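You operate a simulated robot arm through the tools that you are given. There is no shell and no other tool. Be economical: measure what you need, move in short steps, check, and stop when the job is done.

The job below is to be done with a simulated robot arm. You get a single attempt, and the scene is never put back.

JOB
Roll the bubbles out of the cover in the green jig and wipe the smear off the blue press.
Fine: roller back in its slot; cleaner from the cleaner tin on the white cloth from the grey bench, fume box left on; cloth back, cap closed again. What is to be rubbed or washed off counts as gone when no trace of it is left.

Only the result counts: the job must be done as asked and must still hold three seconds after the hand-in. Knocking over, shifting, dropping, spilling or breaking anything else fails it. Lids that push on must go on centred and level and be pressed home; caps that screw on are set level and turned clockwise until they are tight. Flat cloth is picked up by pressing the open fingertips on it (5 to 10 N) and closing them slowly along it; thin cloth reads only 2 to 8 mm in the jaws.

ROBOT AND FRAMES
A 6-joint arm with a two-finger parallel gripper, fixed in place. Base frame: the origin is at the foot of the arm, x ahead of it, y to its left, z up. Readings come in mm, degrees, newtons and seconds.
With the tool pointing down near the work surface it reaches from about 140 to 740 mm from the base axis. Its first joint turns from -166.0 to 166.0 degrees. Payload 3.91 kg.
The TCP is the grasp point between the finger pads, 30 mm short of the fingertips. In the tool frame z runs along the fingers and y along their closing line. The gripper opens to 110 mm. The fingers are 20 mm wide and 10 mm thick; the gripper's body (48 by 112 mm) begins 55 mm behind the TCP.
Orientation is told as [roll, pitch, yaw] about the base's x, y, z axes, in that order, counted from this pose: with the fingers straight down and closing along the base's y, the tool's x points along the base's -x, its y along +y and its z along -z.

CONTROLS
- The arm moves only by the tool play_rows. Its argument "series" is a list that holds one entry, the list of rows, each a list of 7 numbers: the turn, a rotation vector about the tool's x, y, z in units of 4 degrees (1.0 is 4 degrees), then the shift along the tool's x, y, z in units of 30 mm (1.0 is 30 mm), then the closure, from 0 (fully open) to 1 (shut). In form: [[[ax, ay, az, tx, ty, tz, claw], ...]]. A call has 1 to 8 rows; each row shifts and turns the commanded pose from where the row before left it, along the tool's axes as they then stand. A call with a number of a shift or a turn outside -1 to 1 is refused whole. A row lasts 0.2 s, in which the tool goes at most 50 mm and 8.6 degrees; a call with a longer step from one row to the next is refused whole, and so is a gripper value outside its range. Where a pose cannot be reached the arm comes as near as it can. A force on the tool above 50 N (or 10 N above the force at the start of the call, whichever is more), or a blocked arm, ends the call early, and 0.2 s more pass. Each finger travels about 45 mm/s and halts on what it meets, pressing with about 24 N; the grip force reading is that of the motor and also rises with nothing between the fingers. The clock runs only during rows and for 0.2 s after the last one: add rows that do not move to give the fingers time. The reply holds the time, the measured pose of the TCP, the force on the tool along the base axes, the opening and the grip force, in the units named above and with some noise, with the torque about the TCP (base axes, N m) and any sound that the robot's microphone picked up, and new pictures: "pictures" is both (left out), scene, wrist or none.
- Cameras (640 x 400 px; columns grow to the right, rows downward): "scene" is fixed at [391.4, -647.8, 1731.8]; the picture's right is [0.93, 0.37, 0.00], its down [0.34, -0.85, -0.40] and it looks along [-0.15, 0.37, -0.92] (base axes); focal length 273 px, centre (320, 200). "wrist" rides on the gripper at [71, 22, -107] in the tool frame; the picture's right is [-0.29, 0.96, 0.00], its down [-0.76, -0.23, -0.61] and it looks along [-0.58, -0.18, 0.79] (tool axes); focal length 243 px, centre (320, 200). There is no depth. A picture from a camera that has moved, and an enlarged one, comes with that camera's place and axes in the base frame and with its lens. The place of the scene camera against the robot may be out by one fixed shift of up to 18 mm in any direction.
- lift_body(by): slides the trunk up (or, below 0, down) by that many mm; the arm rides with it, the base frame stays. It gives what a move gives, with no picture.
- inspect(camera, box): a new picture of the part [left, top, right, bottom] of that camera's present view, enlarged. The clock stands still meanwhile.
- close_job(): hands the job in; it is judged then, once.

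Go step by step. Nothing tells you positions but the pictures and the camera data: compare them with the known pose of the tool, close in by small moves and look again before you grip or let go. The budget is 120 turns and 200 pictures, counting those below and the enlarged ones. Unless the task says otherwise, let go and move clear before handing in, and close with one line.

The tools are called as name(argument=value, ...) on one line, values as JSON. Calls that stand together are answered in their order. play_rows: Moves the arm, as the interface text tells. Its arguments: {"type":"object","properties":{"series":{"type":"array"},"pictures":{"type":"string","enum":["both","scene","wrist","none"]}},"required":["series"]} The other tools are called the same way: lift_body (by) slides the trunk up or down; inspect (camera, box) takes an enlarged picture of a part of a camera's view; close_job () hands the job in.

At the start:

```text
clock: 0.0
tcp_pos: [121.3, -302.0, 1336.6]
orientation: [0.0, 0.0, 0.1]
force: [0.2, 0.0, -0.1]
moment: [-0.02, -0.01, 0.02]
opening: 110.1
gripper_force: 0.0
trunk travel left (down, up): [-525.0, 65.0]
```

scene: 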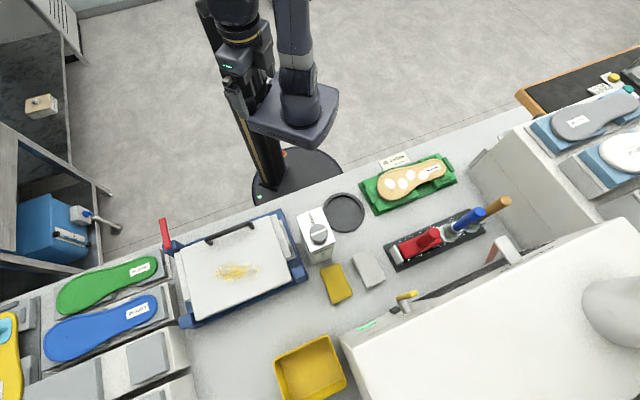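
wrist: 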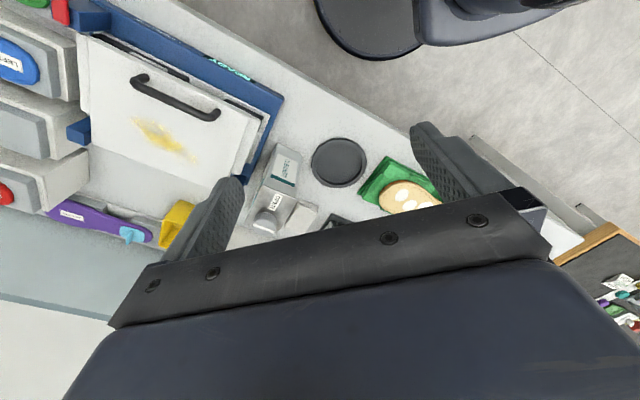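

I see a bench with a blue press carrying a yellow smear, a white tin, a green jig with a bubbly insole cover, a tool tray with a red item, cloths, and a fume hood. I'll enlarge the pictures first.

inspect(camera="scene", box=[340, 140, 540, 265])

inspect(camera="scene", box=[150, 190, 310, 290])

inspect(camera="scene", box=[260, 190, 420, 290])

inspect(camera="scene", box=[340, 220, 560, 357])

inspect(camera="scene", box=[0, 250, 240, 400])

inspect(camera="scene", box=[480, 40, 640, 140])

```text
3.20 times, centred on (440, 202) of scene
camera zoom: at [391.4, -647.8, 1731.8], right [0.93, 0.37, 0.0], down [0.34, -0.85, -0.4], along [-0.15, 0.37, -0.92], focal length 874 px, centre (-64, 192)
```

zoom: 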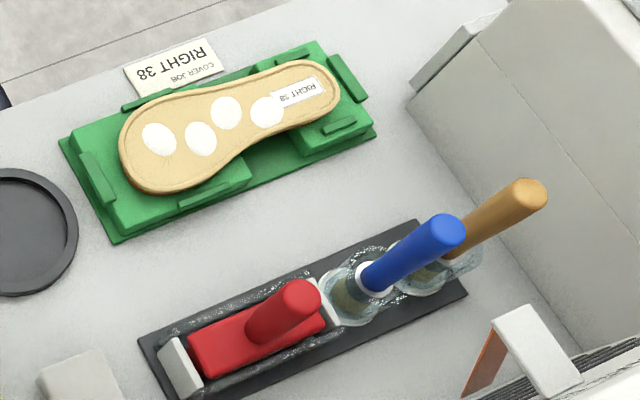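

```text
4.00 times, centred on (230, 240) of scene
camera zoom: at [391.4, -647.8, 1731.8], right [0.93, 0.37, 0.0], down [0.34, -0.85, -0.4], along [-0.15, 0.37, -0.92], focal length 1093 px, centre (680, 40)
```

zoom: 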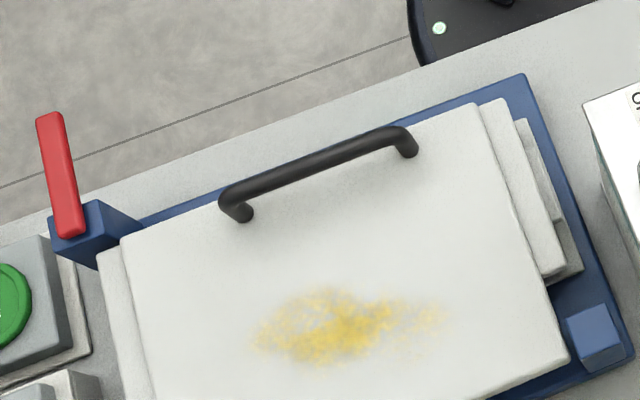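

```text
4.00 times, centred on (340, 240) of scene
camera zoom: at [391.4, -647.8, 1731.8], right [0.93, 0.37, 0.0], down [0.34, -0.85, -0.4], along [-0.15, 0.37, -0.92], focal length 1093 px, centre (240, 40)
```

zoom: 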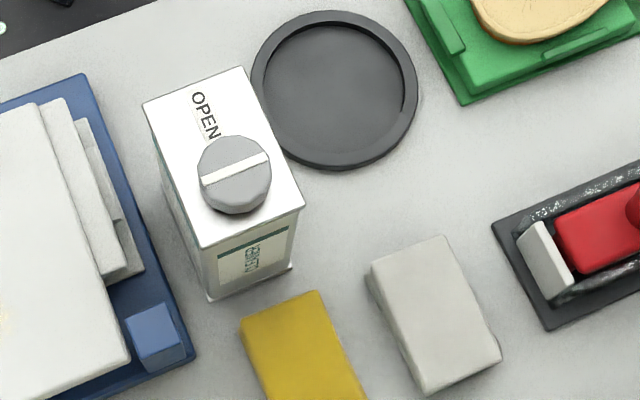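

```text
2.91 times, centred on (450, 288) of scene
camera zoom: at [391.4, -647.8, 1731.8], right [0.93, 0.37, 0.0], down [0.34, -0.85, -0.4], along [-0.15, 0.37, -0.92], focal length 795 px, centre (-58, -58)
```

zoom: 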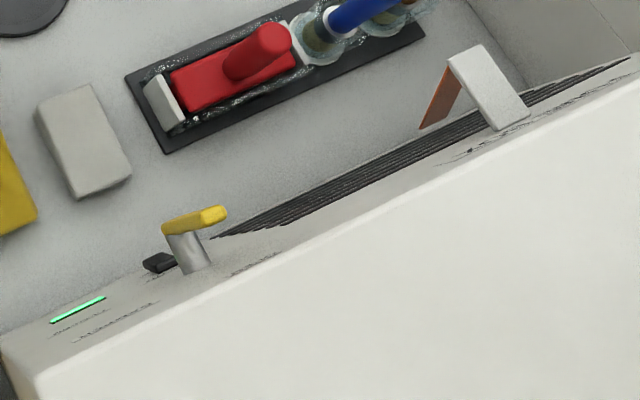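

```text
2.67 times, centred on (120, 325) of scene
camera zoom: at [391.4, -647.8, 1731.8], right [0.93, 0.37, 0.0], down [0.34, -0.85, -0.4], along [-0.15, 0.37, -0.92], focal length 728 px, centre (853, -133)
```

zoom: 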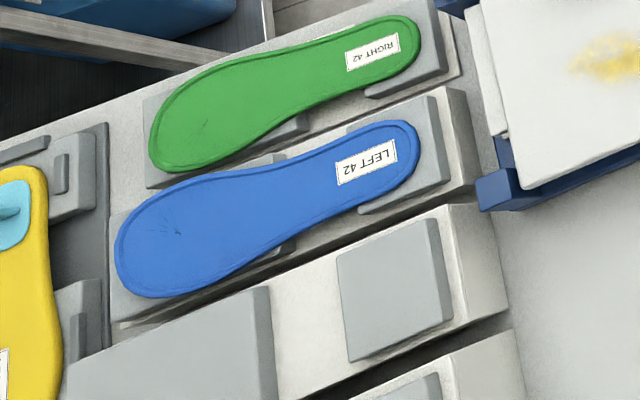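

```text
4.00 times, centred on (560, 90) of scene
camera zoom: at [391.4, -647.8, 1731.8], right [0.93, 0.37, 0.0], down [0.34, -0.85, -0.4], along [-0.15, 0.37, -0.92], focal length 1093 px, centre (-640, 640)
```

zoom: 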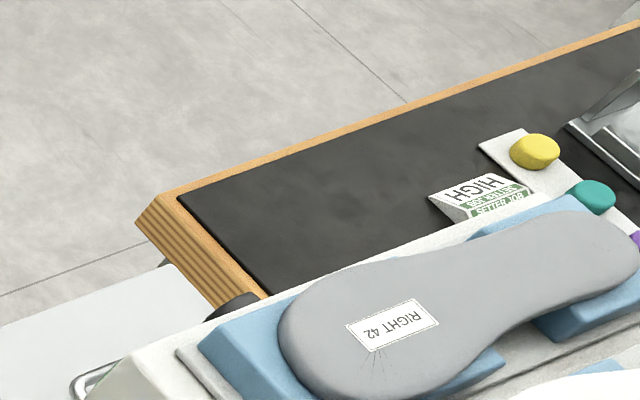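

The bench top comes out at about z = 900 by matching the dish across both cameras. I'll look closer at the tin, the tool tray and the fume box controls.

inspect(camera="scene", box=[380, 200, 460, 250])

inspect(camera="wrist", box=[240, 130, 336, 250])

inspect(camera="scene", box=[345, 275, 441, 335])

inspect(camera="scene", box=[280, 200, 400, 275])

inspect(camera="wrist", box=[60, 0, 280, 200])

```text
8.00 times, centred on (420, 225) of scene
camera zoom: at [391.4, -647.8, 1731.8], right [0.93, 0.37, 0.0], down [0.34, -0.85, -0.4], along [-0.15, 0.37, -0.92], focal length 2185 px, centre (-480, 0)
```

zoom: 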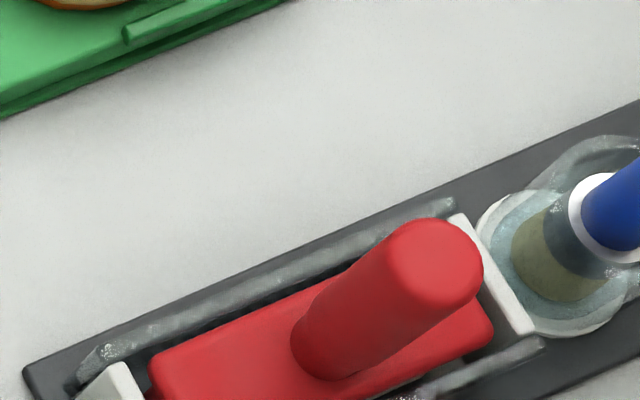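

```text
3.33 times, centred on (288, 190) of wrist
camera zoom: at [50.0, -280.2, 1442.4], right [0.29, 0.96, 0.0], down [0.76, -0.23, 0.61], along [0.58, -0.18, -0.79], focal length 809 px, centre (427, 233)
```

zoom: 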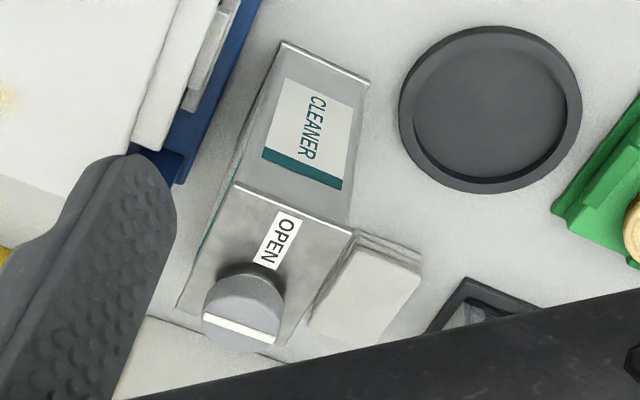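

```text
6.67 times, centred on (393, 305) of scene
camera zoom: at [391.4, -647.8, 1731.8], right [0.93, 0.37, 0.0], down [0.34, -0.85, -0.4], along [-0.15, 0.37, -0.92], focal length 1821 px, centre (-167, -500)
```

zoom: 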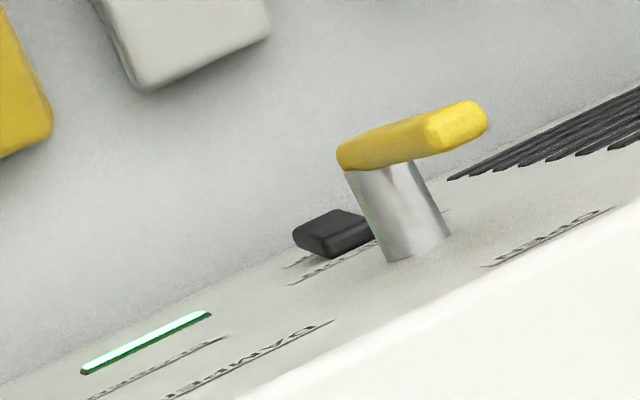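

```text
5.33 times, centred on (340, 238) of scene
camera zoom: at [391.4, -647.8, 1731.8], right [0.93, 0.37, 0.0], down [0.34, -0.85, -0.4], along [-0.15, 0.37, -0.92], focal length 1457 px, centre (213, 0)
```

zoom: 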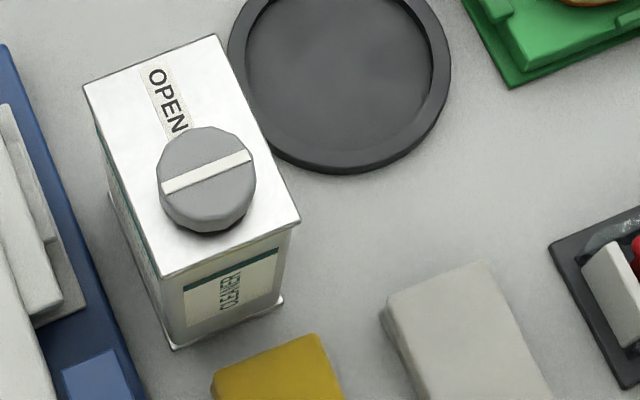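

```text
2.00 times, centred on (170, 100) of wrist
camera zoom: at [50.0, -280.2, 1442.4], right [0.29, 0.96, 0.0], down [0.76, -0.23, 0.61], along [0.58, -0.18, -0.79], focal length 485 px, centre (620, 400)
```

zoom: 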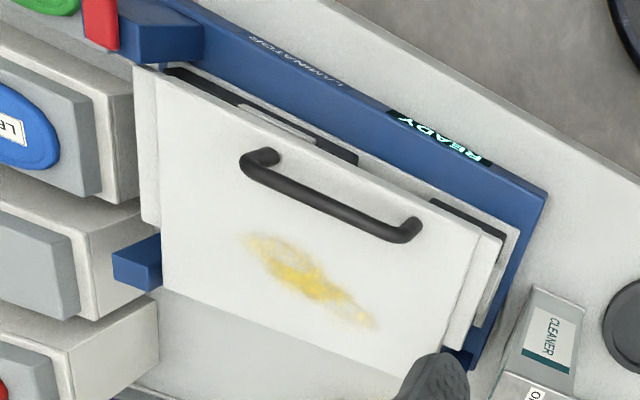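

The roller (red body, upright handle) sits at roughly (595, -346) in a tray lying at 45°. I'll lower the trunk and turn the wrist toward it for a better look.

lift_body(by=-200)

play_rows(series=[[[0, 0, -1, -1, 0, 0, 0], [0, 0, -1, -1, 0, 0, 0], [0, 0, -1, -1, 0, 0, 0], [0, 0, -1, -1, 0, 0, 0], [0, 0, -1, -1, 0, 0, 0], [0, 0, -1, -1, 0, 0, 0], [0, 0, -1, -1, 0, 0, 0], [0, 0, -1, -1, 0, 0, 0]]])

```text
clock: 2.2
tcp_pos: [120.2, -301.6, 1135.9]
orientation: [0.0, 0.0, 0.0]
force: [1.2, -0.3, 0.3]
moment: [0.0, -0.02, 0.02]
opening: 109.9
gripper_force: 0.1
trunk travel left (down, up): [-325.0, 265.0]
```

```text
clock: 4.0
tcp_pos: [351.6, -243.6, 1134.5]
orientation: [0.0, -0.1, 32.0]
force: [-0.3, 0.8, 0.3]
moment: [-0.03, 0.05, 0.06]
opening: 110.2
gripper_force: 0.0
trunk travel left (down, up): [-325.0, 265.0]
camera wrist: at [279.1, -263.5, 1242.3], right [-0.26, 0.97, 0.0], down [0.77, 0.21, 0.61], along [0.59, 0.16, -0.79], focal length 243 px, centre (320, 200)
```

scene: 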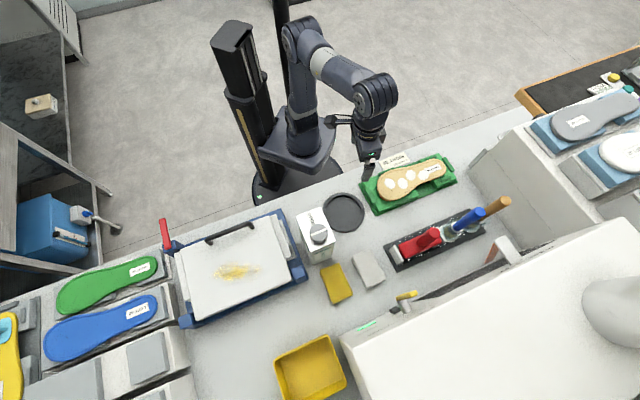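
wrist: 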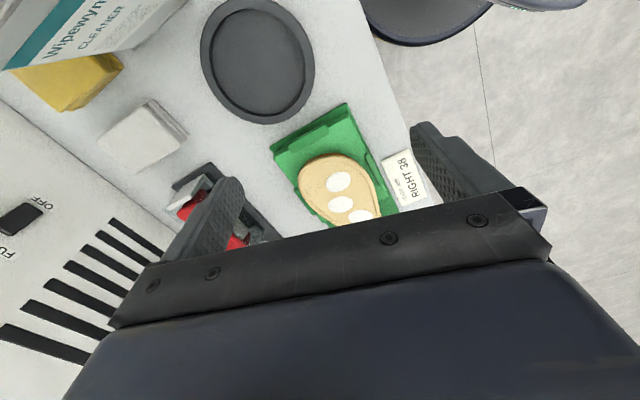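

The fume box has an OFF/ON switch and vents; it looks to be on, so I leave it alone. I'm moving above the roller to view it.

play_rows(series=[[[0, 0, -1, -0.5, -0.9, 0, 0], [0, 0, -1, -0.5, -0.9, 0, 0], [0, 0, -1, -0.5, -0.9, 0, 0], [0, 0, -0.25, -0.5, -0.9, 0, 0], [0, 0, 0, -0.4, -0.9, 0, 0], [0, 0, 0, -0.4, -0.9, 0, 0], [0, 0, 0, -0.4, -0.9, 0, 0]]])

```text
clock: 5.6
tcp_pos: [517.7, -304.5, 1079.8]
orientation: [-0.3, -0.1, 45.0]
force: [-1.1, 0.5, 0.4]
moment: [0.0, -0.04, 0.0]
opening: 110.0
gripper_force: 0.1
out of reach, approached as far as the arm can: row 3, 4, 5, 6, 7
trunk travel left (down, up): [-325.0, 265.0]
camera wrist: at [451.9, -339.2, 1185.6], right [-0.47, 0.88, 0.0], down [0.7, 0.38, 0.61], along [0.54, 0.28, -0.79], focal length 243 px, centre (320, 200)
```

scene: 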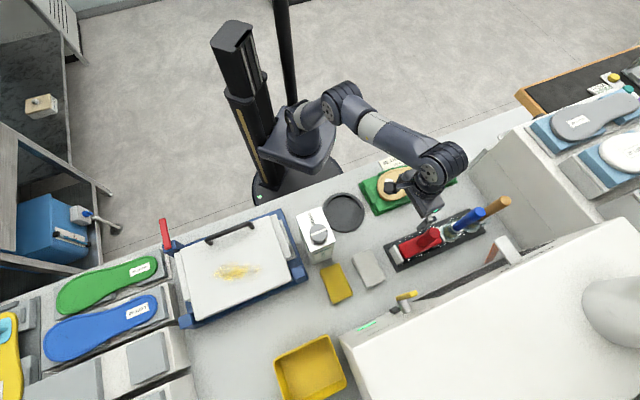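
wrist: 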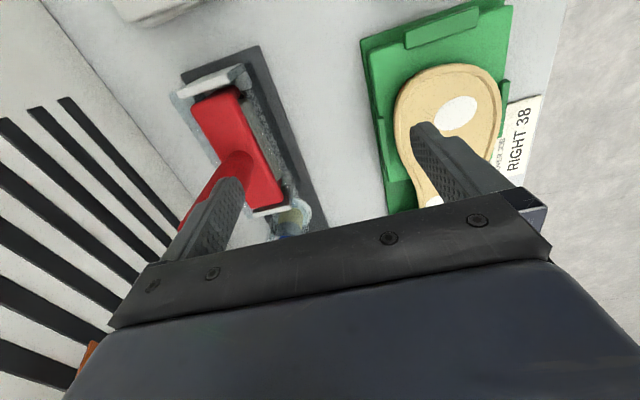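

The arm is at its reach limit at this height because the shoulder is low. I'll raise the trunk and move on.

lift_body(by=120)

inspect(camera="wrist", box=[150, 20, 350, 260])

```text
clock: 7.1
tcp_pos: [518.3, -305.9, 1198.2]
orientation: [-0.2, 0.0, 45.0]
force: [0.7, -0.1, 0.6]
moment: [0.01, 0.01, 0.01]
opening: 110.0
gripper_force: 0.0
trunk travel left (down, up): [-445.0, 145.0]
```

```text
1.67 times, centred on (250, 140) of wrist
camera zoom: at [451.8, -339.4, 1305.4], right [-0.47, 0.88, 0.0], down [0.7, 0.38, 0.61], along [0.54, 0.28, -0.79], focal length 404 px, centre (437, 300)
```

zoom: 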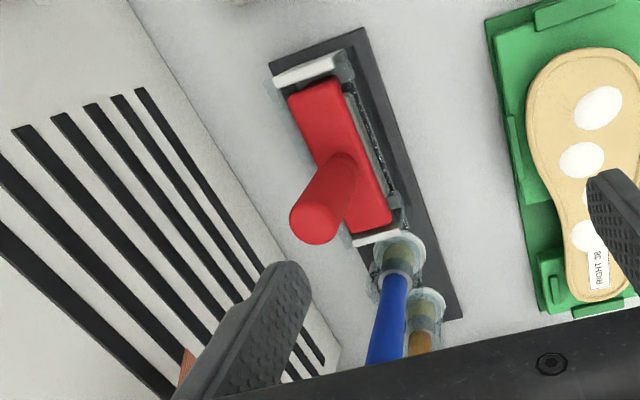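

Next I centre the gripper above the roller handle and check its alignment with the wrist view.

play_rows(series=[[[0, 0, 0, -0.23, -0.77, 0, 0], [0, 0, 0, -0.23, -0.77, 0, 0], [0, 0, 0, -0.23, -0.77, 0, 0], [0, 0, 0, -0.23, -0.77, 0, 0]]], pictures="wrist")

```text
clock: 8.1
tcp_pos: [546.7, -316.8, 1170.8]
orientation: [-0.3, -0.1, 45.1]
force: [0.3, 0.0, 0.4]
moment: [0.0, -0.01, -0.01]
opening: 109.6
gripper_force: 0.1
out of reach, approached as far as the arm can: row 1, 2, 3, 4
trunk travel left (down, up): [-445.0, 145.0]
camera wrist: at [480.2, -351.7, 1278.0], right [-0.47, 0.88, -0.01], down [0.7, 0.38, 0.61], along [0.54, 0.28, -0.79], focal length 243 px, centre (320, 200)
```

wrist: 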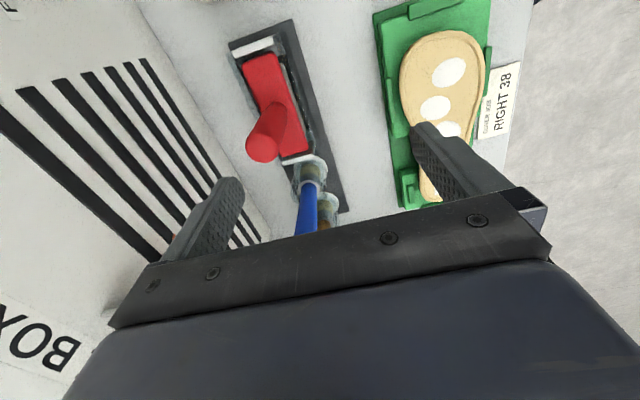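

I'll raise the trunk further so the reach envelope covers the roller from above.

lift_body(by=110)

play_rows(series=[[[0, 0, 0, -0.2, -0.6, 0.8, 0], [0, 0, 0, -0.2, -0.6, 0.8, 0], [0, 0, 0, -0.2, -0.6, 0.8, 0], [0, 0, 0, -0.2, -0.6, 0.8, 0]]], pictures="wrist")

```text
clock: 9.5
tcp_pos: [546.4, -316.9, 1281.8]
orientation: [-0.4, -0.1, 45.0]
force: [-0.5, -0.5, -0.3]
moment: [0.01, 0.04, 0.03]
opening: 109.9
gripper_force: 0.1
trunk travel left (down, up): [-555.0, 35.0]
```

```text
clock: 10.5
tcp_pos: [603.6, -344.1, 1185.4]
orientation: [-0.7, -0.1, 45.0]
force: [0.7, 0.0, 0.1]
moment: [-0.04, -0.03, 0.0]
opening: 110.2
gripper_force: 0.1
out of reach, approached as far as the arm can: row 3
trunk travel left (down, up): [-555.0, 35.0]
camera wrist: at [537.5, -378.8, 1293.1], right [-0.47, 0.88, -0.01], down [0.7, 0.38, 0.61], along [0.54, 0.28, -0.79], focal length 243 px, centre (320, 200)
```

wrist: 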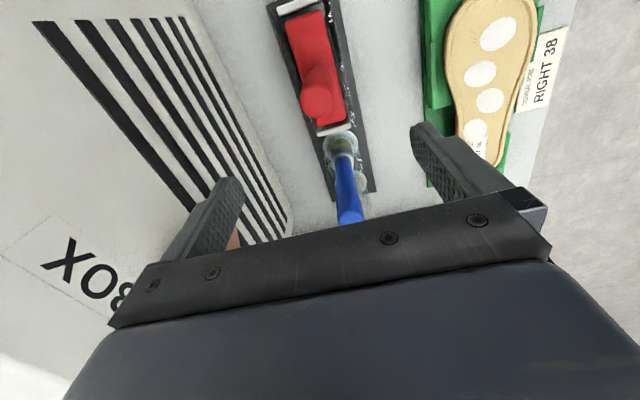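

The handle is nearly centred. I correct by 11 mm, part-close the fingers and go down in stages.

play_rows(series=[[[0, 0, 0, 0.37, -0.06, 0.3, 0.4], [0, 0, 0, 0, 0, 0.9, 0.45], [0, 0, 0, 0, 0, 0.9, 0.45], [0, 0, 0, 0, 0, 0.8, 0.45], [0, 0, 0, 0, 0, 0, 0.45]]], pictures="both")

```text
clock: 11.7
tcp_pos: [600.5, -355.6, 1100.2]
orientation: [-0.4, -0.2, 44.9]
force: [-0.6, 0.6, 0.1]
moment: [0.01, -0.01, 0.01]
opening: 60.7
gripper_force: 0.0
trunk travel left (down, up): [-555.0, 35.0]
camera wrist: at [534.6, -390.0, 1206.9], right [-0.47, 0.88, -0.01], down [0.7, 0.38, 0.61], along [0.54, 0.28, -0.79], focal length 243 px, centre (320, 200)
```

scene: 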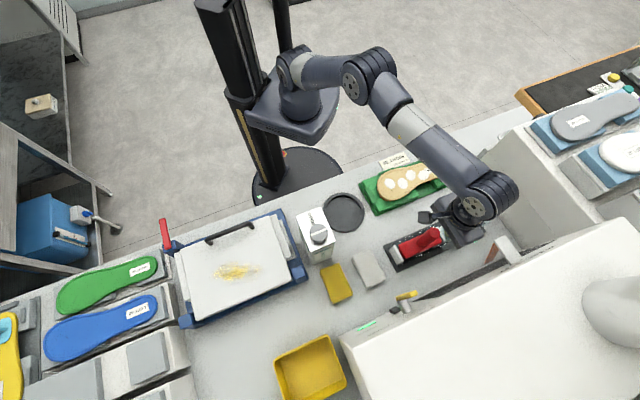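
wrist: 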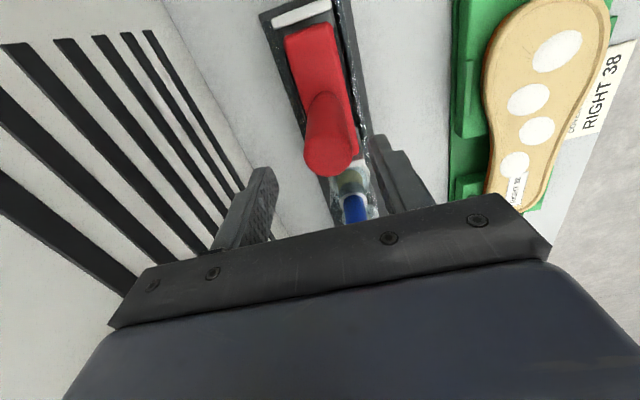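

The handle sits between the fingers. I go down to mid-handle height with the force limit as guard.

play_rows(series=[[[0, 0, 0, -0.05, 0.1, 0.9, 0.45], [0, 0, 0, 0, 0, 0.9, 0.45], [0, 0, 0, 0, 0, 0.7, 0.45], [0, 0, 0, 0, 0, 0, 0.45]]], pictures="wrist")

inspect(camera="scene", box=[390, 190, 518, 270])

```text
clock: 12.7
tcp_pos: [600.2, -354.7, 1025.9]
orientation: [-0.3, -0.1, 45.0]
force: [0.4, 0.1, -0.4]
moment: [-0.03, -0.02, 0.0]
opening: 60.5
gripper_force: 0.1
trunk travel left (down, up): [-555.0, 35.0]
camera wrist: at [533.5, -388.7, 1132.3], right [-0.47, 0.88, -0.01], down [0.7, 0.38, 0.61], along [0.54, 0.28, -0.79], focal length 243 px, centre (320, 200)
```

wrist: 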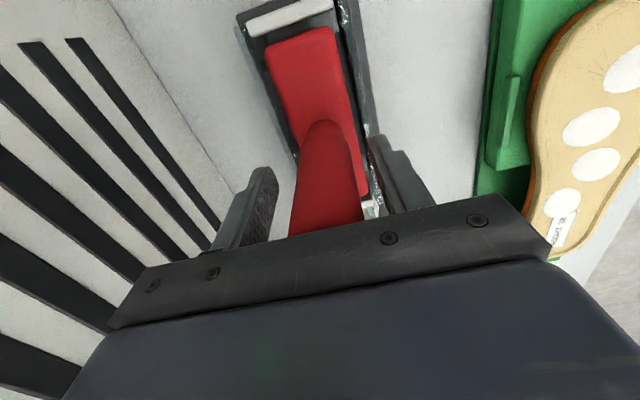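

```text
5.00 times, centred on (454, 230) of scene
camera zoom: at [391.4, -647.8, 1731.8], right [0.93, 0.37, 0.0], down [0.34, -0.85, -0.4], along [-0.15, 0.37, -0.92], focal length 1366 px, centre (-350, 50)
```

zoom: 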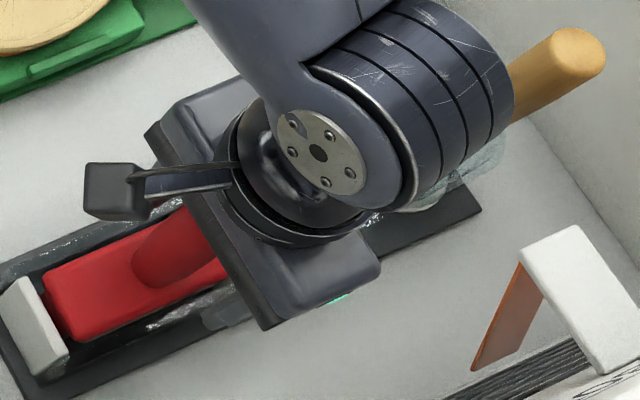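

The handle is between the fingers and centred. I go a little lower and close.

play_rows(series=[[[0, 0, 0, 0, 0.05, 0.35, 0.45], [0, 0, 0, 0, 0, 0, 0.7], [0, 0, 0, 0, 0, 0, 0.9], [0, 0, 0, 0, 0, 0, 0.9], [0, 0, 0, 0, 0, 0, 0.9]]], pictures="wrist")

```text
clock: 13.9
tcp_pos: [595.0, -351.6, 1020.8]
orientation: [-0.6, -0.1, 45.0]
force: [-8.6, 9.3, 37.3]
moment: [1.16, 1.43, -0.01]
opening: 30.6
gripper_force: 23.7
trunk travel left (down, up): [-555.0, 35.0]
camera wrist: at [529.6, -385.1, 1126.9], right [-0.47, 0.88, -0.01], down [0.69, 0.38, 0.61], along [0.54, 0.28, -0.79], focal length 243 px, centre (320, 200)
```

wrist: 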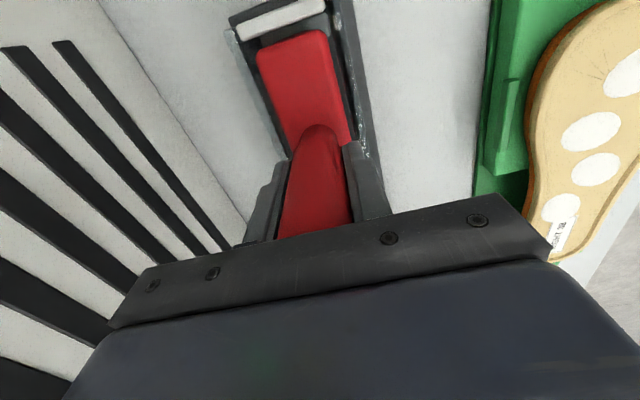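

The palm met the handle top, and the roller is gripped at 30.6 mm. I lift it gently out of its slot.

play_rows(series=[[[0, 0, 0, 0, 0, -0.2, 0.9], [0, 0, 0, 0, 0, -0.3, 0.9], [0, 0, 0, 0, 0, -0.5, 0.9], [0, 0, 0, 0, 0, -0.7, 0.9], [0, 0, 0, 0, 0, -0.7, 0.9]]], pictures="both")

```text
clock: 15.1
tcp_pos: [599.1, -352.3, 1088.2]
orientation: [-0.4, -0.1, 45.0]
force: [-0.1, -0.1, -2.5]
moment: [0.01, -0.02, 0.01]
opening: 30.4
gripper_force: 23.5
trunk travel left (down, up): [-555.0, 35.0]
camera wrist: at [533.2, -386.4, 1193.8], right [-0.47, 0.88, -0.01], down [0.7, 0.38, 0.61], along [0.54, 0.28, -0.79], focal length 243 px, centre (320, 200)
```

scene: 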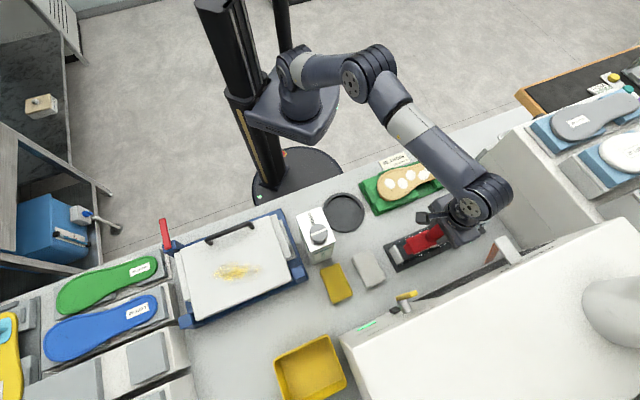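
wrist: 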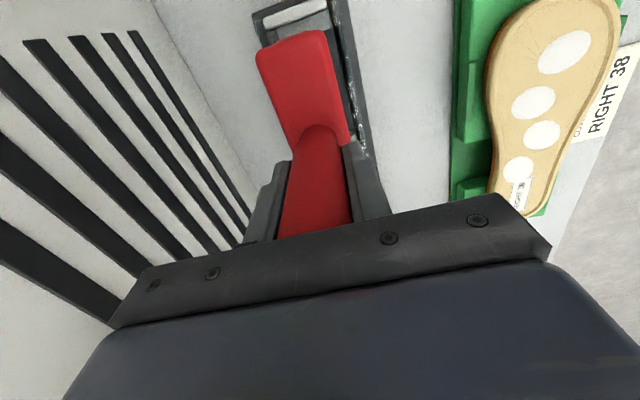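

The roller is up. I look at its underside shape in the scene view.

play_rows(series=[[[0, 0, 0, 0.9, 0, -0.9, 0.9], [0, 0, 0, 0.9, 0.5, -0.9, 0.9], [0, 0, 0, 0.9, 0.9, -0.6, 0.9], [0, 0, 0, 0.7, 0.9, 0, 0.9], [0, 0, 0, 0, 0.9, 0, 0.9], [0, 0, 0, 0, 0.9, 0, 0.9]]], pictures="both")

inspect(camera="scene", box=[350, 150, 510, 250])

```text
clock: 16.5
tcp_pos: [439.9, -337.0, 1157.1]
orientation: [-0.5, -0.1, 44.9]
force: [1.1, 0.3, -2.2]
moment: [-0.01, -0.02, 0.01]
opening: 30.2
gripper_force: 24.1
trunk travel left (down, up): [-555.0, 35.0]
camera wrist: at [374.0, -371.2, 1263.8], right [-0.47, 0.88, -0.01], down [0.7, 0.38, 0.61], along [0.54, 0.28, -0.79], focal length 243 px, centre (320, 200)
```

scene: 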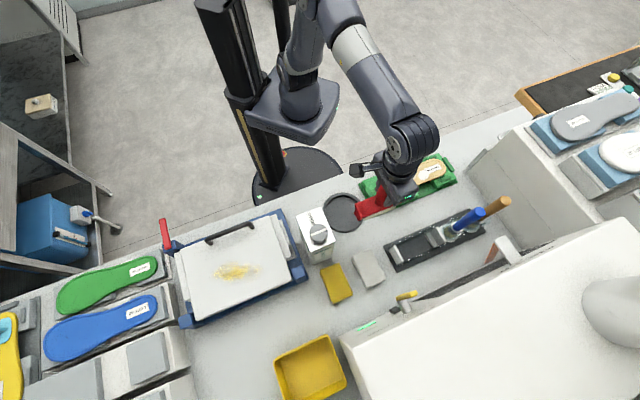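
wrist: 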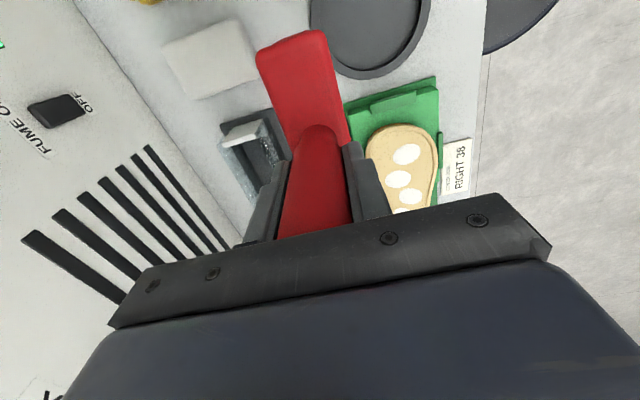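

```text
4.00 times, centred on (430, 200) of scene
camera zoom: at [391.4, -647.8, 1731.8], right [0.93, 0.37, 0.0], down [0.34, -0.85, -0.4], along [-0.15, 0.37, -0.92], focal length 1093 px, centre (-120, 200)
```

zoom: 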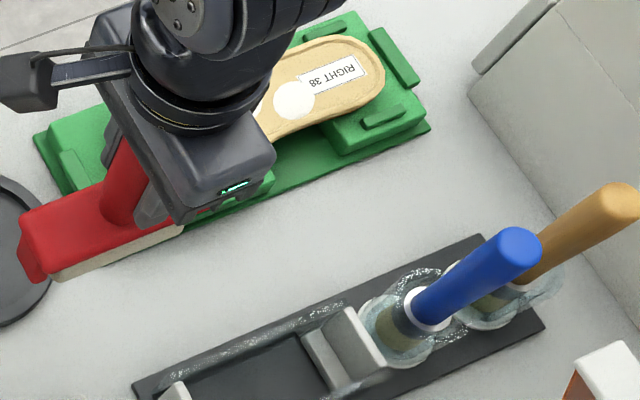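

The roller is a cream cylinder under the red frame, its axis along the body. I check the jig's fences against the insole height.

inspect(camera="wrist", box=[340, 70, 480, 220])

inspect(camera="wrist", box=[210, 20, 400, 220])

```text
2.67 times, centred on (410, 145) of wrist
camera zoom: at [374.0, -371.2, 1263.8], right [-0.47, 0.88, -0.01], down [0.7, 0.38, 0.61], along [0.54, 0.28, -0.79], focal length 647 px, centre (80, 347)
```

zoom: 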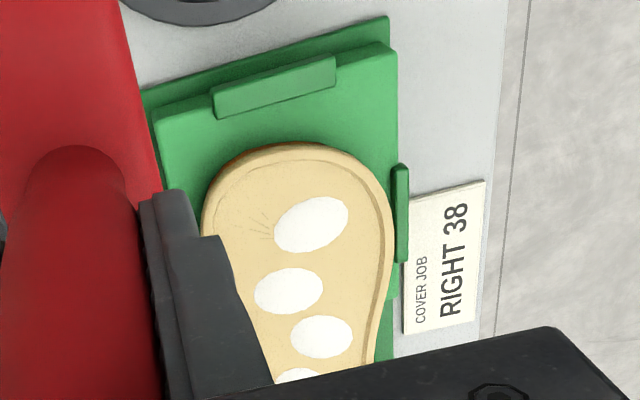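

```text
2.00 times, centred on (305, 120) of wrist
camera zoom: at [374.0, -371.2, 1263.8], right [-0.47, 0.88, -0.01], down [0.7, 0.38, 0.61], along [0.54, 0.28, -0.79], focal length 485 px, centre (350, 360)
```

zoom: 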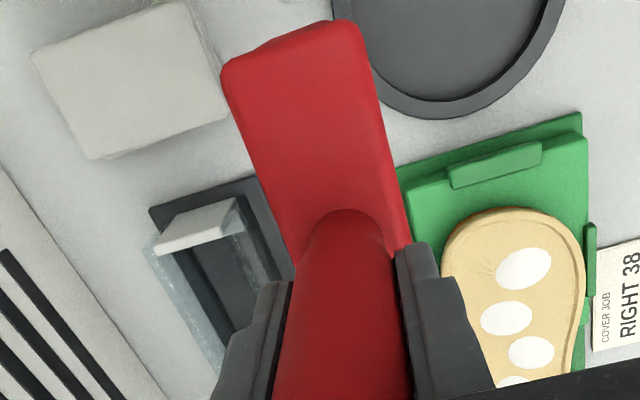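

I keep this orientation (roller axis along the insole) and sweep across it in two places. First I move above the forefoot side edge.

play_rows(series=[[[0, 0, 0, -0.87, 0.69, 0, 0.9], [0, 0, 0, -0.87, 0.69, 0, 0.9], [0, 0, 0, -0.87, 0.69, 0, 0.9], [0, 0, 0, -0.87, 0.69, 0, 0.9], [0, 0, 0, -0.87, 0.69, 0.4, 0.9], [0, 0, 0, -0.87, 0.69, 0.6, 0.9], [0, 0, 0, 0, 0, 0.8, 0.9]]], pictures="both")

inspect(camera="scene", box=[340, 140, 468, 220])

```text
clock: 18.1
tcp_pos: [464.7, -137.3, 1104.7]
orientation: [-0.5, 0.0, 45.0]
force: [0.4, -0.7, -2.9]
moment: [-0.03, 0.02, 0.01]
opening: 30.3
gripper_force: 24.6
trunk travel left (down, up): [-555.0, 35.0]
camera wrist: at [397.9, -172.4, 1211.4], right [-0.47, 0.88, -0.01], down [0.7, 0.38, 0.61], along [0.54, 0.28, -0.79], focal length 243 px, centre (320, 200)
```

scene: 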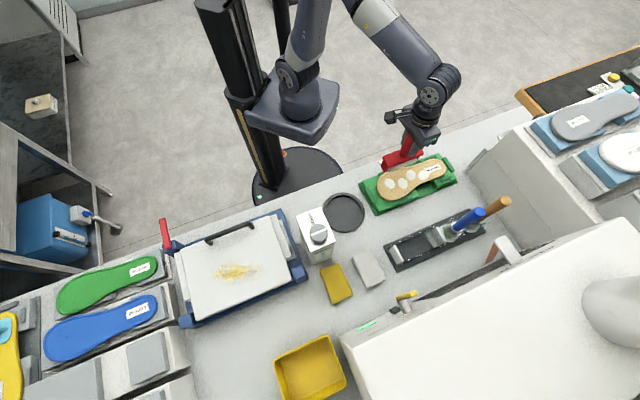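
wrist: 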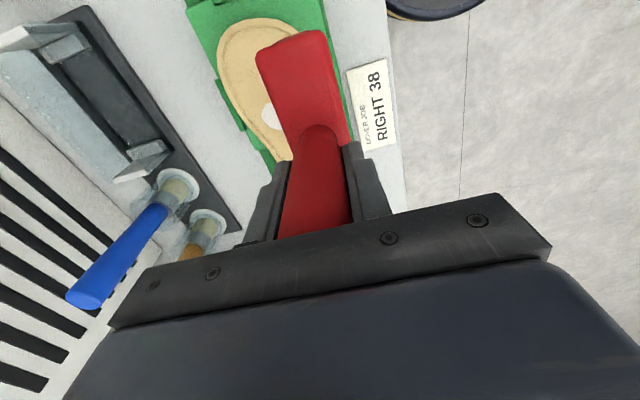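

```text
5.00 times, centred on (404, 180) of scene
camera zoom: at [391.4, -647.8, 1731.8], right [0.93, 0.37, 0.0], down [0.34, -0.85, -0.4], along [-0.15, 0.37, -0.92], focal length 1366 px, centre (-100, 300)
```

zoom: 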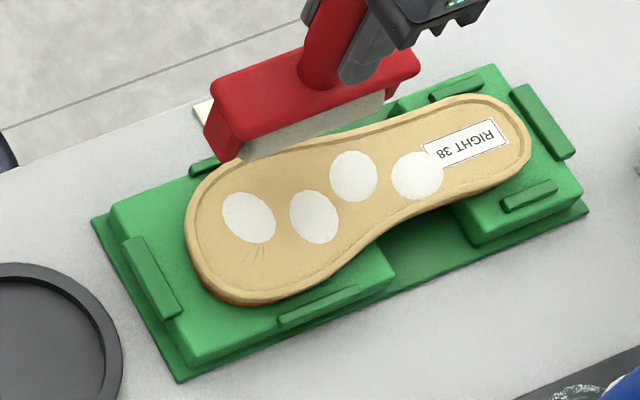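

Good clear view. I shift slightly and descend toward contact.

play_rows(series=[[[0, 0, 0, 0.2, 0, 0.8, 0.9], [0, 0, 0, 0, -0.3, 0.5, 0.9], [0, 0, 0, 0, 0, 0.1, 0.9]]], pictures="none")

inspect(camera="scene", box=[340, 140, 468, 220])

```text
clock: 18.9
tcp_pos: [466.7, -149.6, 1061.0]
orientation: [-0.3, -0.1, 45.0]
force: [-0.1, -0.5, -2.5]
moment: [0.01, 0.02, 0.01]
opening: 30.7
gripper_force: 23.8
trunk travel left (down, up): [-555.0, 35.0]
```

```text
5.00 times, centred on (404, 180) of scene
camera zoom: at [391.4, -647.8, 1731.8], right [0.93, 0.37, 0.0], down [0.34, -0.85, -0.4], along [-0.15, 0.37, -0.92], focal length 1366 px, centre (-100, 300)
```

zoom: 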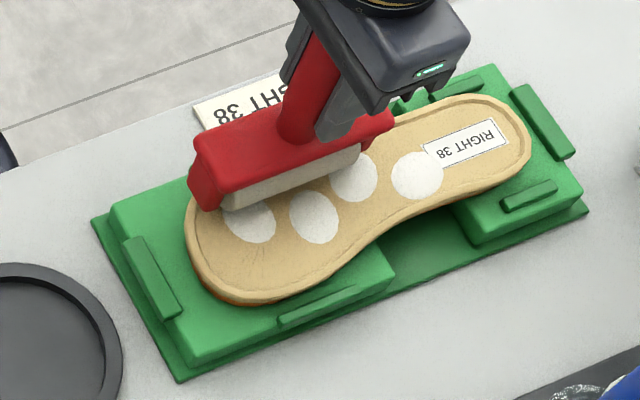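

The roller is nearly touching. I creep down.

play_rows(series=[[[0, 0, 0, 0, 0, 0.07, 0.9], [0, 0, 0, 0, 0, 0.07, 0.9], [0, 0, 0, 0, 0, 0, 0.9]]], pictures="none")

play_rows(series=[[[0, 0, 0, 0, 0, 0.07, 0.9], [0, 0, 0, 0, 0, 0.05, 0.9], [0, 0, 0, 0, 0, 0, 0.9]]], pictures="none")

```text
clock: 19.7
tcp_pos: [465.3, -150.8, 1056.1]
orientation: [-0.4, -0.1, 45.0]
force: [0.3, 0.2, -3.3]
moment: [0.03, -0.03, 0.0]
opening: 30.6
gripper_force: 24.4
trunk travel left (down, up): [-555.0, 35.0]
```

```text
clock: 20.5
tcp_pos: [464.8, -150.4, 1056.1]
orientation: [-0.7, -0.2, 45.0]
force: [-1.0, -1.5, 30.2]
moment: [-0.2, 0.17, 0.0]
opening: 30.5
gripper_force: 24.1
trunk travel left (down, up): [-555.0, 35.0]
```

Contact at TCP z ≈ 1056 with about 30 N. I ease off a little and sweep across.

play_rows(series=[[[0, 0, 0, 0, 0, -0.035, 0.9], [0, 0, 0, 0, -0.35, 0, 0.9], [0, 0, 0, 0, -0.35, 0, 0.9], [0, 0, 0, 0, -0.35, 0, 0.9], [0, 0, 0, 0, -0.35, 0, 0.9], [0, 0, 0, 0, -0.35, 0, 0.9]]], pictures="none")

inspect(camera="scene", box=[340, 140, 468, 220])

```text
clock: 21.9
tcp_pos: [501.1, -184.1, 1056.5]
orientation: [-0.6, -0.2, 45.0]
force: [-2.4, -2.8, 28.6]
moment: [-0.18, 0.16, 0.01]
opening: 30.6
gripper_force: 24.1
trunk travel left (down, up): [-555.0, 35.0]
```

```text
5.00 times, centred on (404, 180) of scene
camera zoom: at [391.4, -647.8, 1731.8], right [0.93, 0.37, 0.0], down [0.34, -0.85, -0.4], along [-0.15, 0.37, -0.92], focal length 1366 px, centre (-100, 300)
```

zoom: 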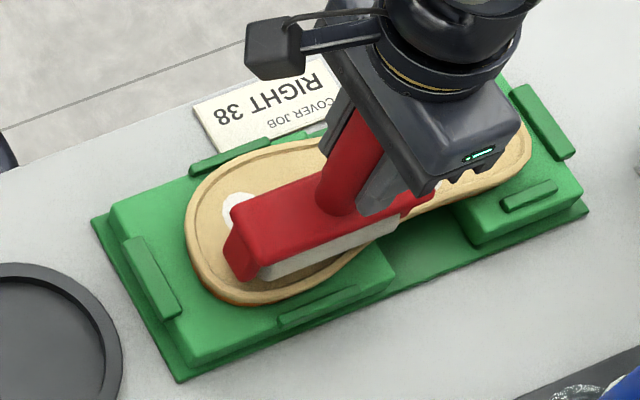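

A piece of the left bubble remains outside the roller width. I roll back along the same track shifted left a little, then look.

play_rows(series=[[[0, 0, 0, 0, 0, -0.5, 0.9], [0, 0, 0, 0.6, 0, 0, 0.9], [0, 0, 0, 0, 0, 0.48, 0.9], [0, 0, 0, 0, 0, 0, 0.9]]], pictures="none")

play_rows(series=[[[0, 0, 0, 0, 0.35, 0, 0.9], [0, 0, 0, 0, 0.35, 0, 0.9], [0, 0, 0, 0, 0.35, 0, 0.9], [0, 0, 0, 0, 0.35, 0, 0.9], [0, 0, 0, 0, 0.35, 0, 0.9], [0, 0, 0, 0, 0.35, 0, 0.9]]], pictures="none")

inspect(camera="scene", box=[340, 140, 468, 220])

```text
clock: 22.9
tcp_pos: [488.7, -199.4, 1056.5]
orientation: [-0.3, 0.0, 44.9]
force: [-0.5, 1.0, 1.1]
moment: [0.15, -0.14, -0.01]
opening: 30.7
gripper_force: 23.6
trunk travel left (down, up): [-555.0, 35.0]
```

```text
clock: 24.3
tcp_pos: [445.6, -155.0, 1056.0]
orientation: [-0.6, -0.3, 45.0]
force: [-0.6, -1.3, 24.5]
moment: [0.21, -0.22, 0.0]
opening: 30.4
gripper_force: 23.8
trunk travel left (down, up): [-555.0, 35.0]
```

```text
5.00 times, centred on (404, 180) of scene
camera zoom: at [391.4, -647.8, 1731.8], right [0.93, 0.37, 0.0], down [0.34, -0.85, -0.4], along [-0.15, 0.37, -0.92], focal length 1366 px, centre (-100, 300)
```

zoom: 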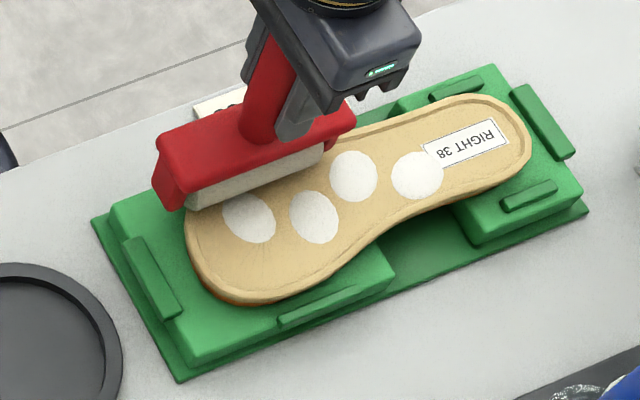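

The bubbles are unchanged. I zoom in to see what really touches.

inspect(camera="scene", box=[368, 155, 416, 185])

inspect(camera="wrist", box=[180, 0, 380, 220])

```text
13.33 times, centred on (392, 170) of scene
camera zoom: at [391.4, -647.8, 1731.8], right [0.93, 0.37, 0.0], down [0.34, -0.85, -0.4], along [-0.15, 0.37, -0.92], focal length 3642 px, centre (-640, 600)
```

zoom: 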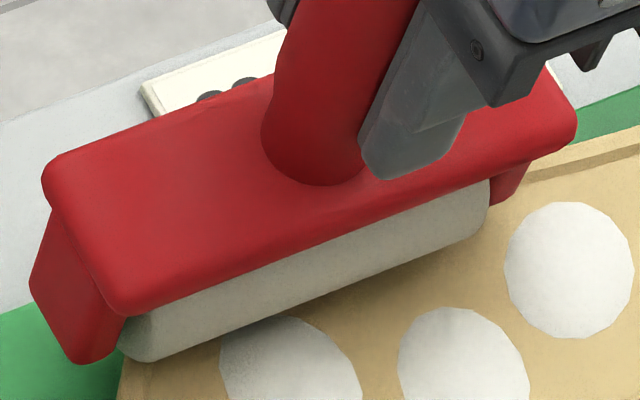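

```text
1.82 times, centred on (280, 110) of wrist
camera zoom: at [377.7, -189.7, 1162.9], right [-0.47, 0.88, -0.01], down [0.69, 0.38, 0.61], along [0.54, 0.28, -0.79], focal length 441 px, centre (393, 364)
```

zoom: 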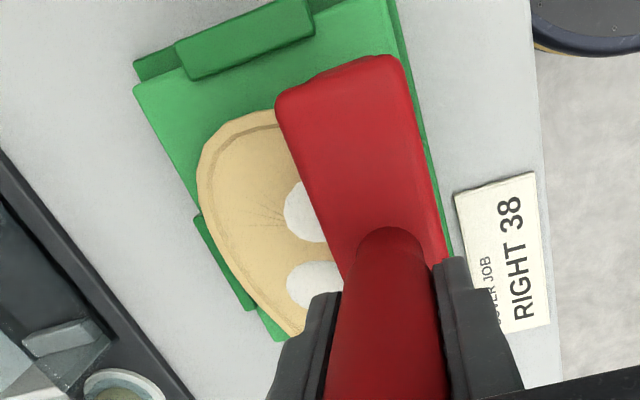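

The roller is touching properly, but the return stroke had uneven force. I repeat it more slowly with steadier force, going past the far edge.

play_rows(series=[[[0, 0, 0, 0, -0.17, 0, 0.9], [0, 0, 0, 0, -0.17, 0, 0.9], [0, 0, 0, 0, -0.17, 0, 0.9], [0, 0, 0, 0, -0.17, 0, 0.9], [0, 0, 0, 0, -0.17, 0, 0.9], [0, 0, 0, 0, -0.17, 0, 0.9], [0, 0, 0, 0, -0.17, 0, 0.9], [0, 0, 0, 0, -0.17, 0, 0.9]]], pictures="none")

inspect(camera="scene", box=[340, 140, 468, 220])

play_rows(series=[[[0, 0, 0, 0, -0.17, 0, 0.9], [0, 0, 0, 0, -0.17, 0, 0.9], [0, 0, 0, 0, -0.17, 0, 0.9], [0, 0, 0, 0, -0.17, 0, 0.9], [0, 0, 0, 0, -0.17, 0, 0.9], [0, 0, 0, 0, -0.17, 0, 0.9]]], pictures="none")

inspect(camera="scene", box=[340, 140, 468, 220])

```text
clock: 26.1
tcp_pos: [474.5, -184.4, 1056.1]
orientation: [-0.5, -0.2, 45.0]
force: [-1.4, -1.8, 23.7]
moment: [0.01, -0.07, 0.03]
opening: 30.8
gripper_force: 24.2
trunk travel left (down, up): [-555.0, 35.0]
```

```text
5.00 times, centred on (404, 180) of scene
camera zoom: at [391.4, -647.8, 1731.8], right [0.93, 0.37, 0.0], down [0.34, -0.85, -0.4], along [-0.15, 0.37, -0.92], focal length 1366 px, centre (-100, 300)
```

zoom: 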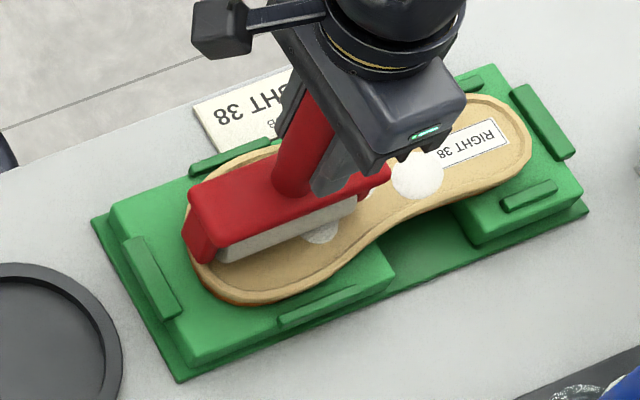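

```text
clock: 27.5
tcp_pos: [493.8, -204.3, 1056.8]
orientation: [-0.4, 0.0, 45.1]
force: [1.8, 1.8, 24.6]
moment: [0.27, -0.28, -0.01]
opening: 30.5
gripper_force: 24.1
trunk travel left (down, up): [-555.0, 35.0]
```

```text
5.00 times, centred on (404, 180) of scene
camera zoom: at [391.4, -647.8, 1731.8], right [0.93, 0.37, 0.0], down [0.34, -0.85, -0.4], along [-0.15, 0.37, -0.92], focal length 1366 px, centre (-100, 300)
```

zoom: 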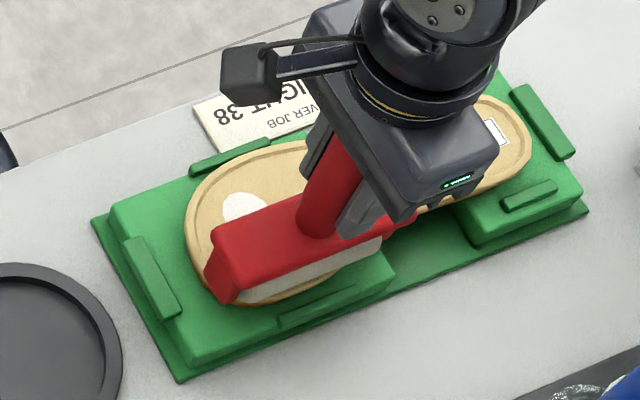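

Rolling across has no effect, so I'll turn the roller 90° and roll along the length of the insole.

play_rows(series=[[[0, 0, 0, 0, 0, -0.9, 0.9], [0, 0, 1, 0, 0, -0.9, 0.9], [0, 0, 1, 0, 0, 0, 0.9], [0, 0, 1, 0, 0, 0, 0.9], [0, 0, 1, 0, 0, 0, 0.9], [0, 0, 1, 0, 0, 0, 0.9], [0, 0, 1, 0, 0, 0, 0.9], [0, 0, 1, 0, 0, 0, 0.9]]], pictures="none")

play_rows(series=[[[0, 0, 1, 0, 0, 0, 0.9], [0, 0, 1, 0, 0, 0, 0.9], [0, 0, 1, 0, 0, 0, 0.9], [0, 0, 1, 0, 0, 0, 0.9], [0, 0, 1, 0, 0, 0, 0.9], [0, 0, 1, 0, 0, 0, 0.9], [0, 0, 1, 0, 0, 0, 0.9], [0, 0, 1, 0, 0, 0, 0.9]]], pictures="none")

play_rows(series=[[[0, 0, 1, 0, 0, 0, 0.9], [0, 0, 1, 0, 0, 0, 0.9], [0, 0, 1, 0, 0, 0, 0.9], [0, 0, 1, 0, 0, 0, 0.9], [0, 0, 1, 0, 0, 0, 0.9], [0, 0, 1, 0, 0, 0, 0.9], [0, 0, 1, 0.5, -0.6, 0, 0.9], [0, 0, 0.5, 0.5, -0.6, 0, 0.9]]], pictures="both")

inspect(camera="scene", box=[340, 140, 468, 220])

```text
clock: 29.3
tcp_pos: [494.5, -205.0, 1109.1]
orientation: [-0.4, -0.3, 16.9]
force: [0.7, 0.4, -2.4]
moment: [-0.02, -0.04, 0.01]
opening: 30.8
gripper_force: 24.5
trunk travel left (down, up): [-555.0, 35.0]
```

```text
clock: 31.1
tcp_pos: [494.3, -204.4, 1109.6]
orientation: [-0.1, -0.4, -15.0]
force: [0.7, 0.0, -3.4]
moment: [0.0, -0.03, 0.0]
opening: 30.8
gripper_force: 24.1
trunk travel left (down, up): [-555.0, 35.0]
```

```text
clock: 32.9
tcp_pos: [448.5, -212.0, 1109.7]
orientation: [0.1, -0.4, -45.1]
force: [1.3, -0.2, -2.4]
moment: [0.0, 0.02, 0.01]
opening: 30.4
gripper_force: 24.0
trunk travel left (down, up): [-555.0, 35.0]
camera wrist: at [413.9, -146.0, 1216.1], right [0.88, 0.47, 0.0], down [0.37, -0.7, 0.61], along [0.29, -0.54, -0.79], focal length 243 px, centre (320, 200)
```

scene: 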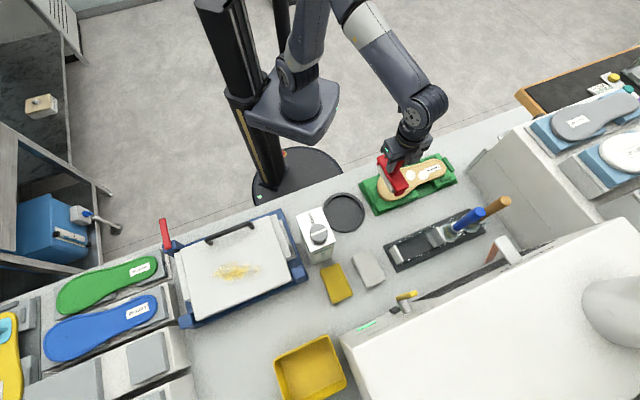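
wrist: 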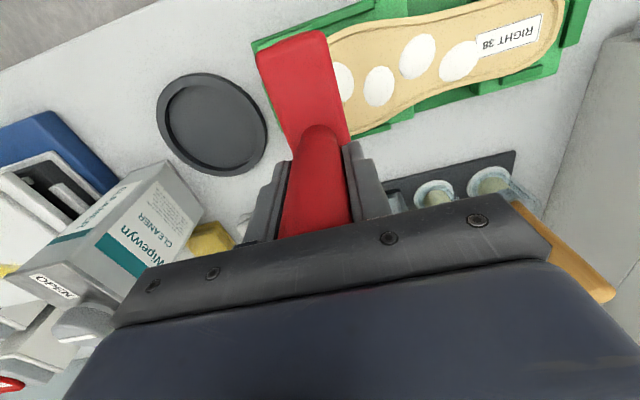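

```text
5.00 times, centred on (404, 180) of scene
camera zoom: at [391.4, -647.8, 1731.8], right [0.93, 0.37, 0.0], down [0.34, -0.85, -0.4], along [-0.15, 0.37, -0.92], focal length 1366 px, centre (-100, 300)
```

zoom: 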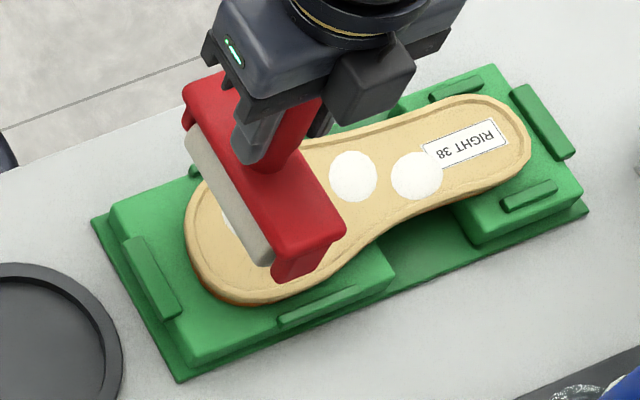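

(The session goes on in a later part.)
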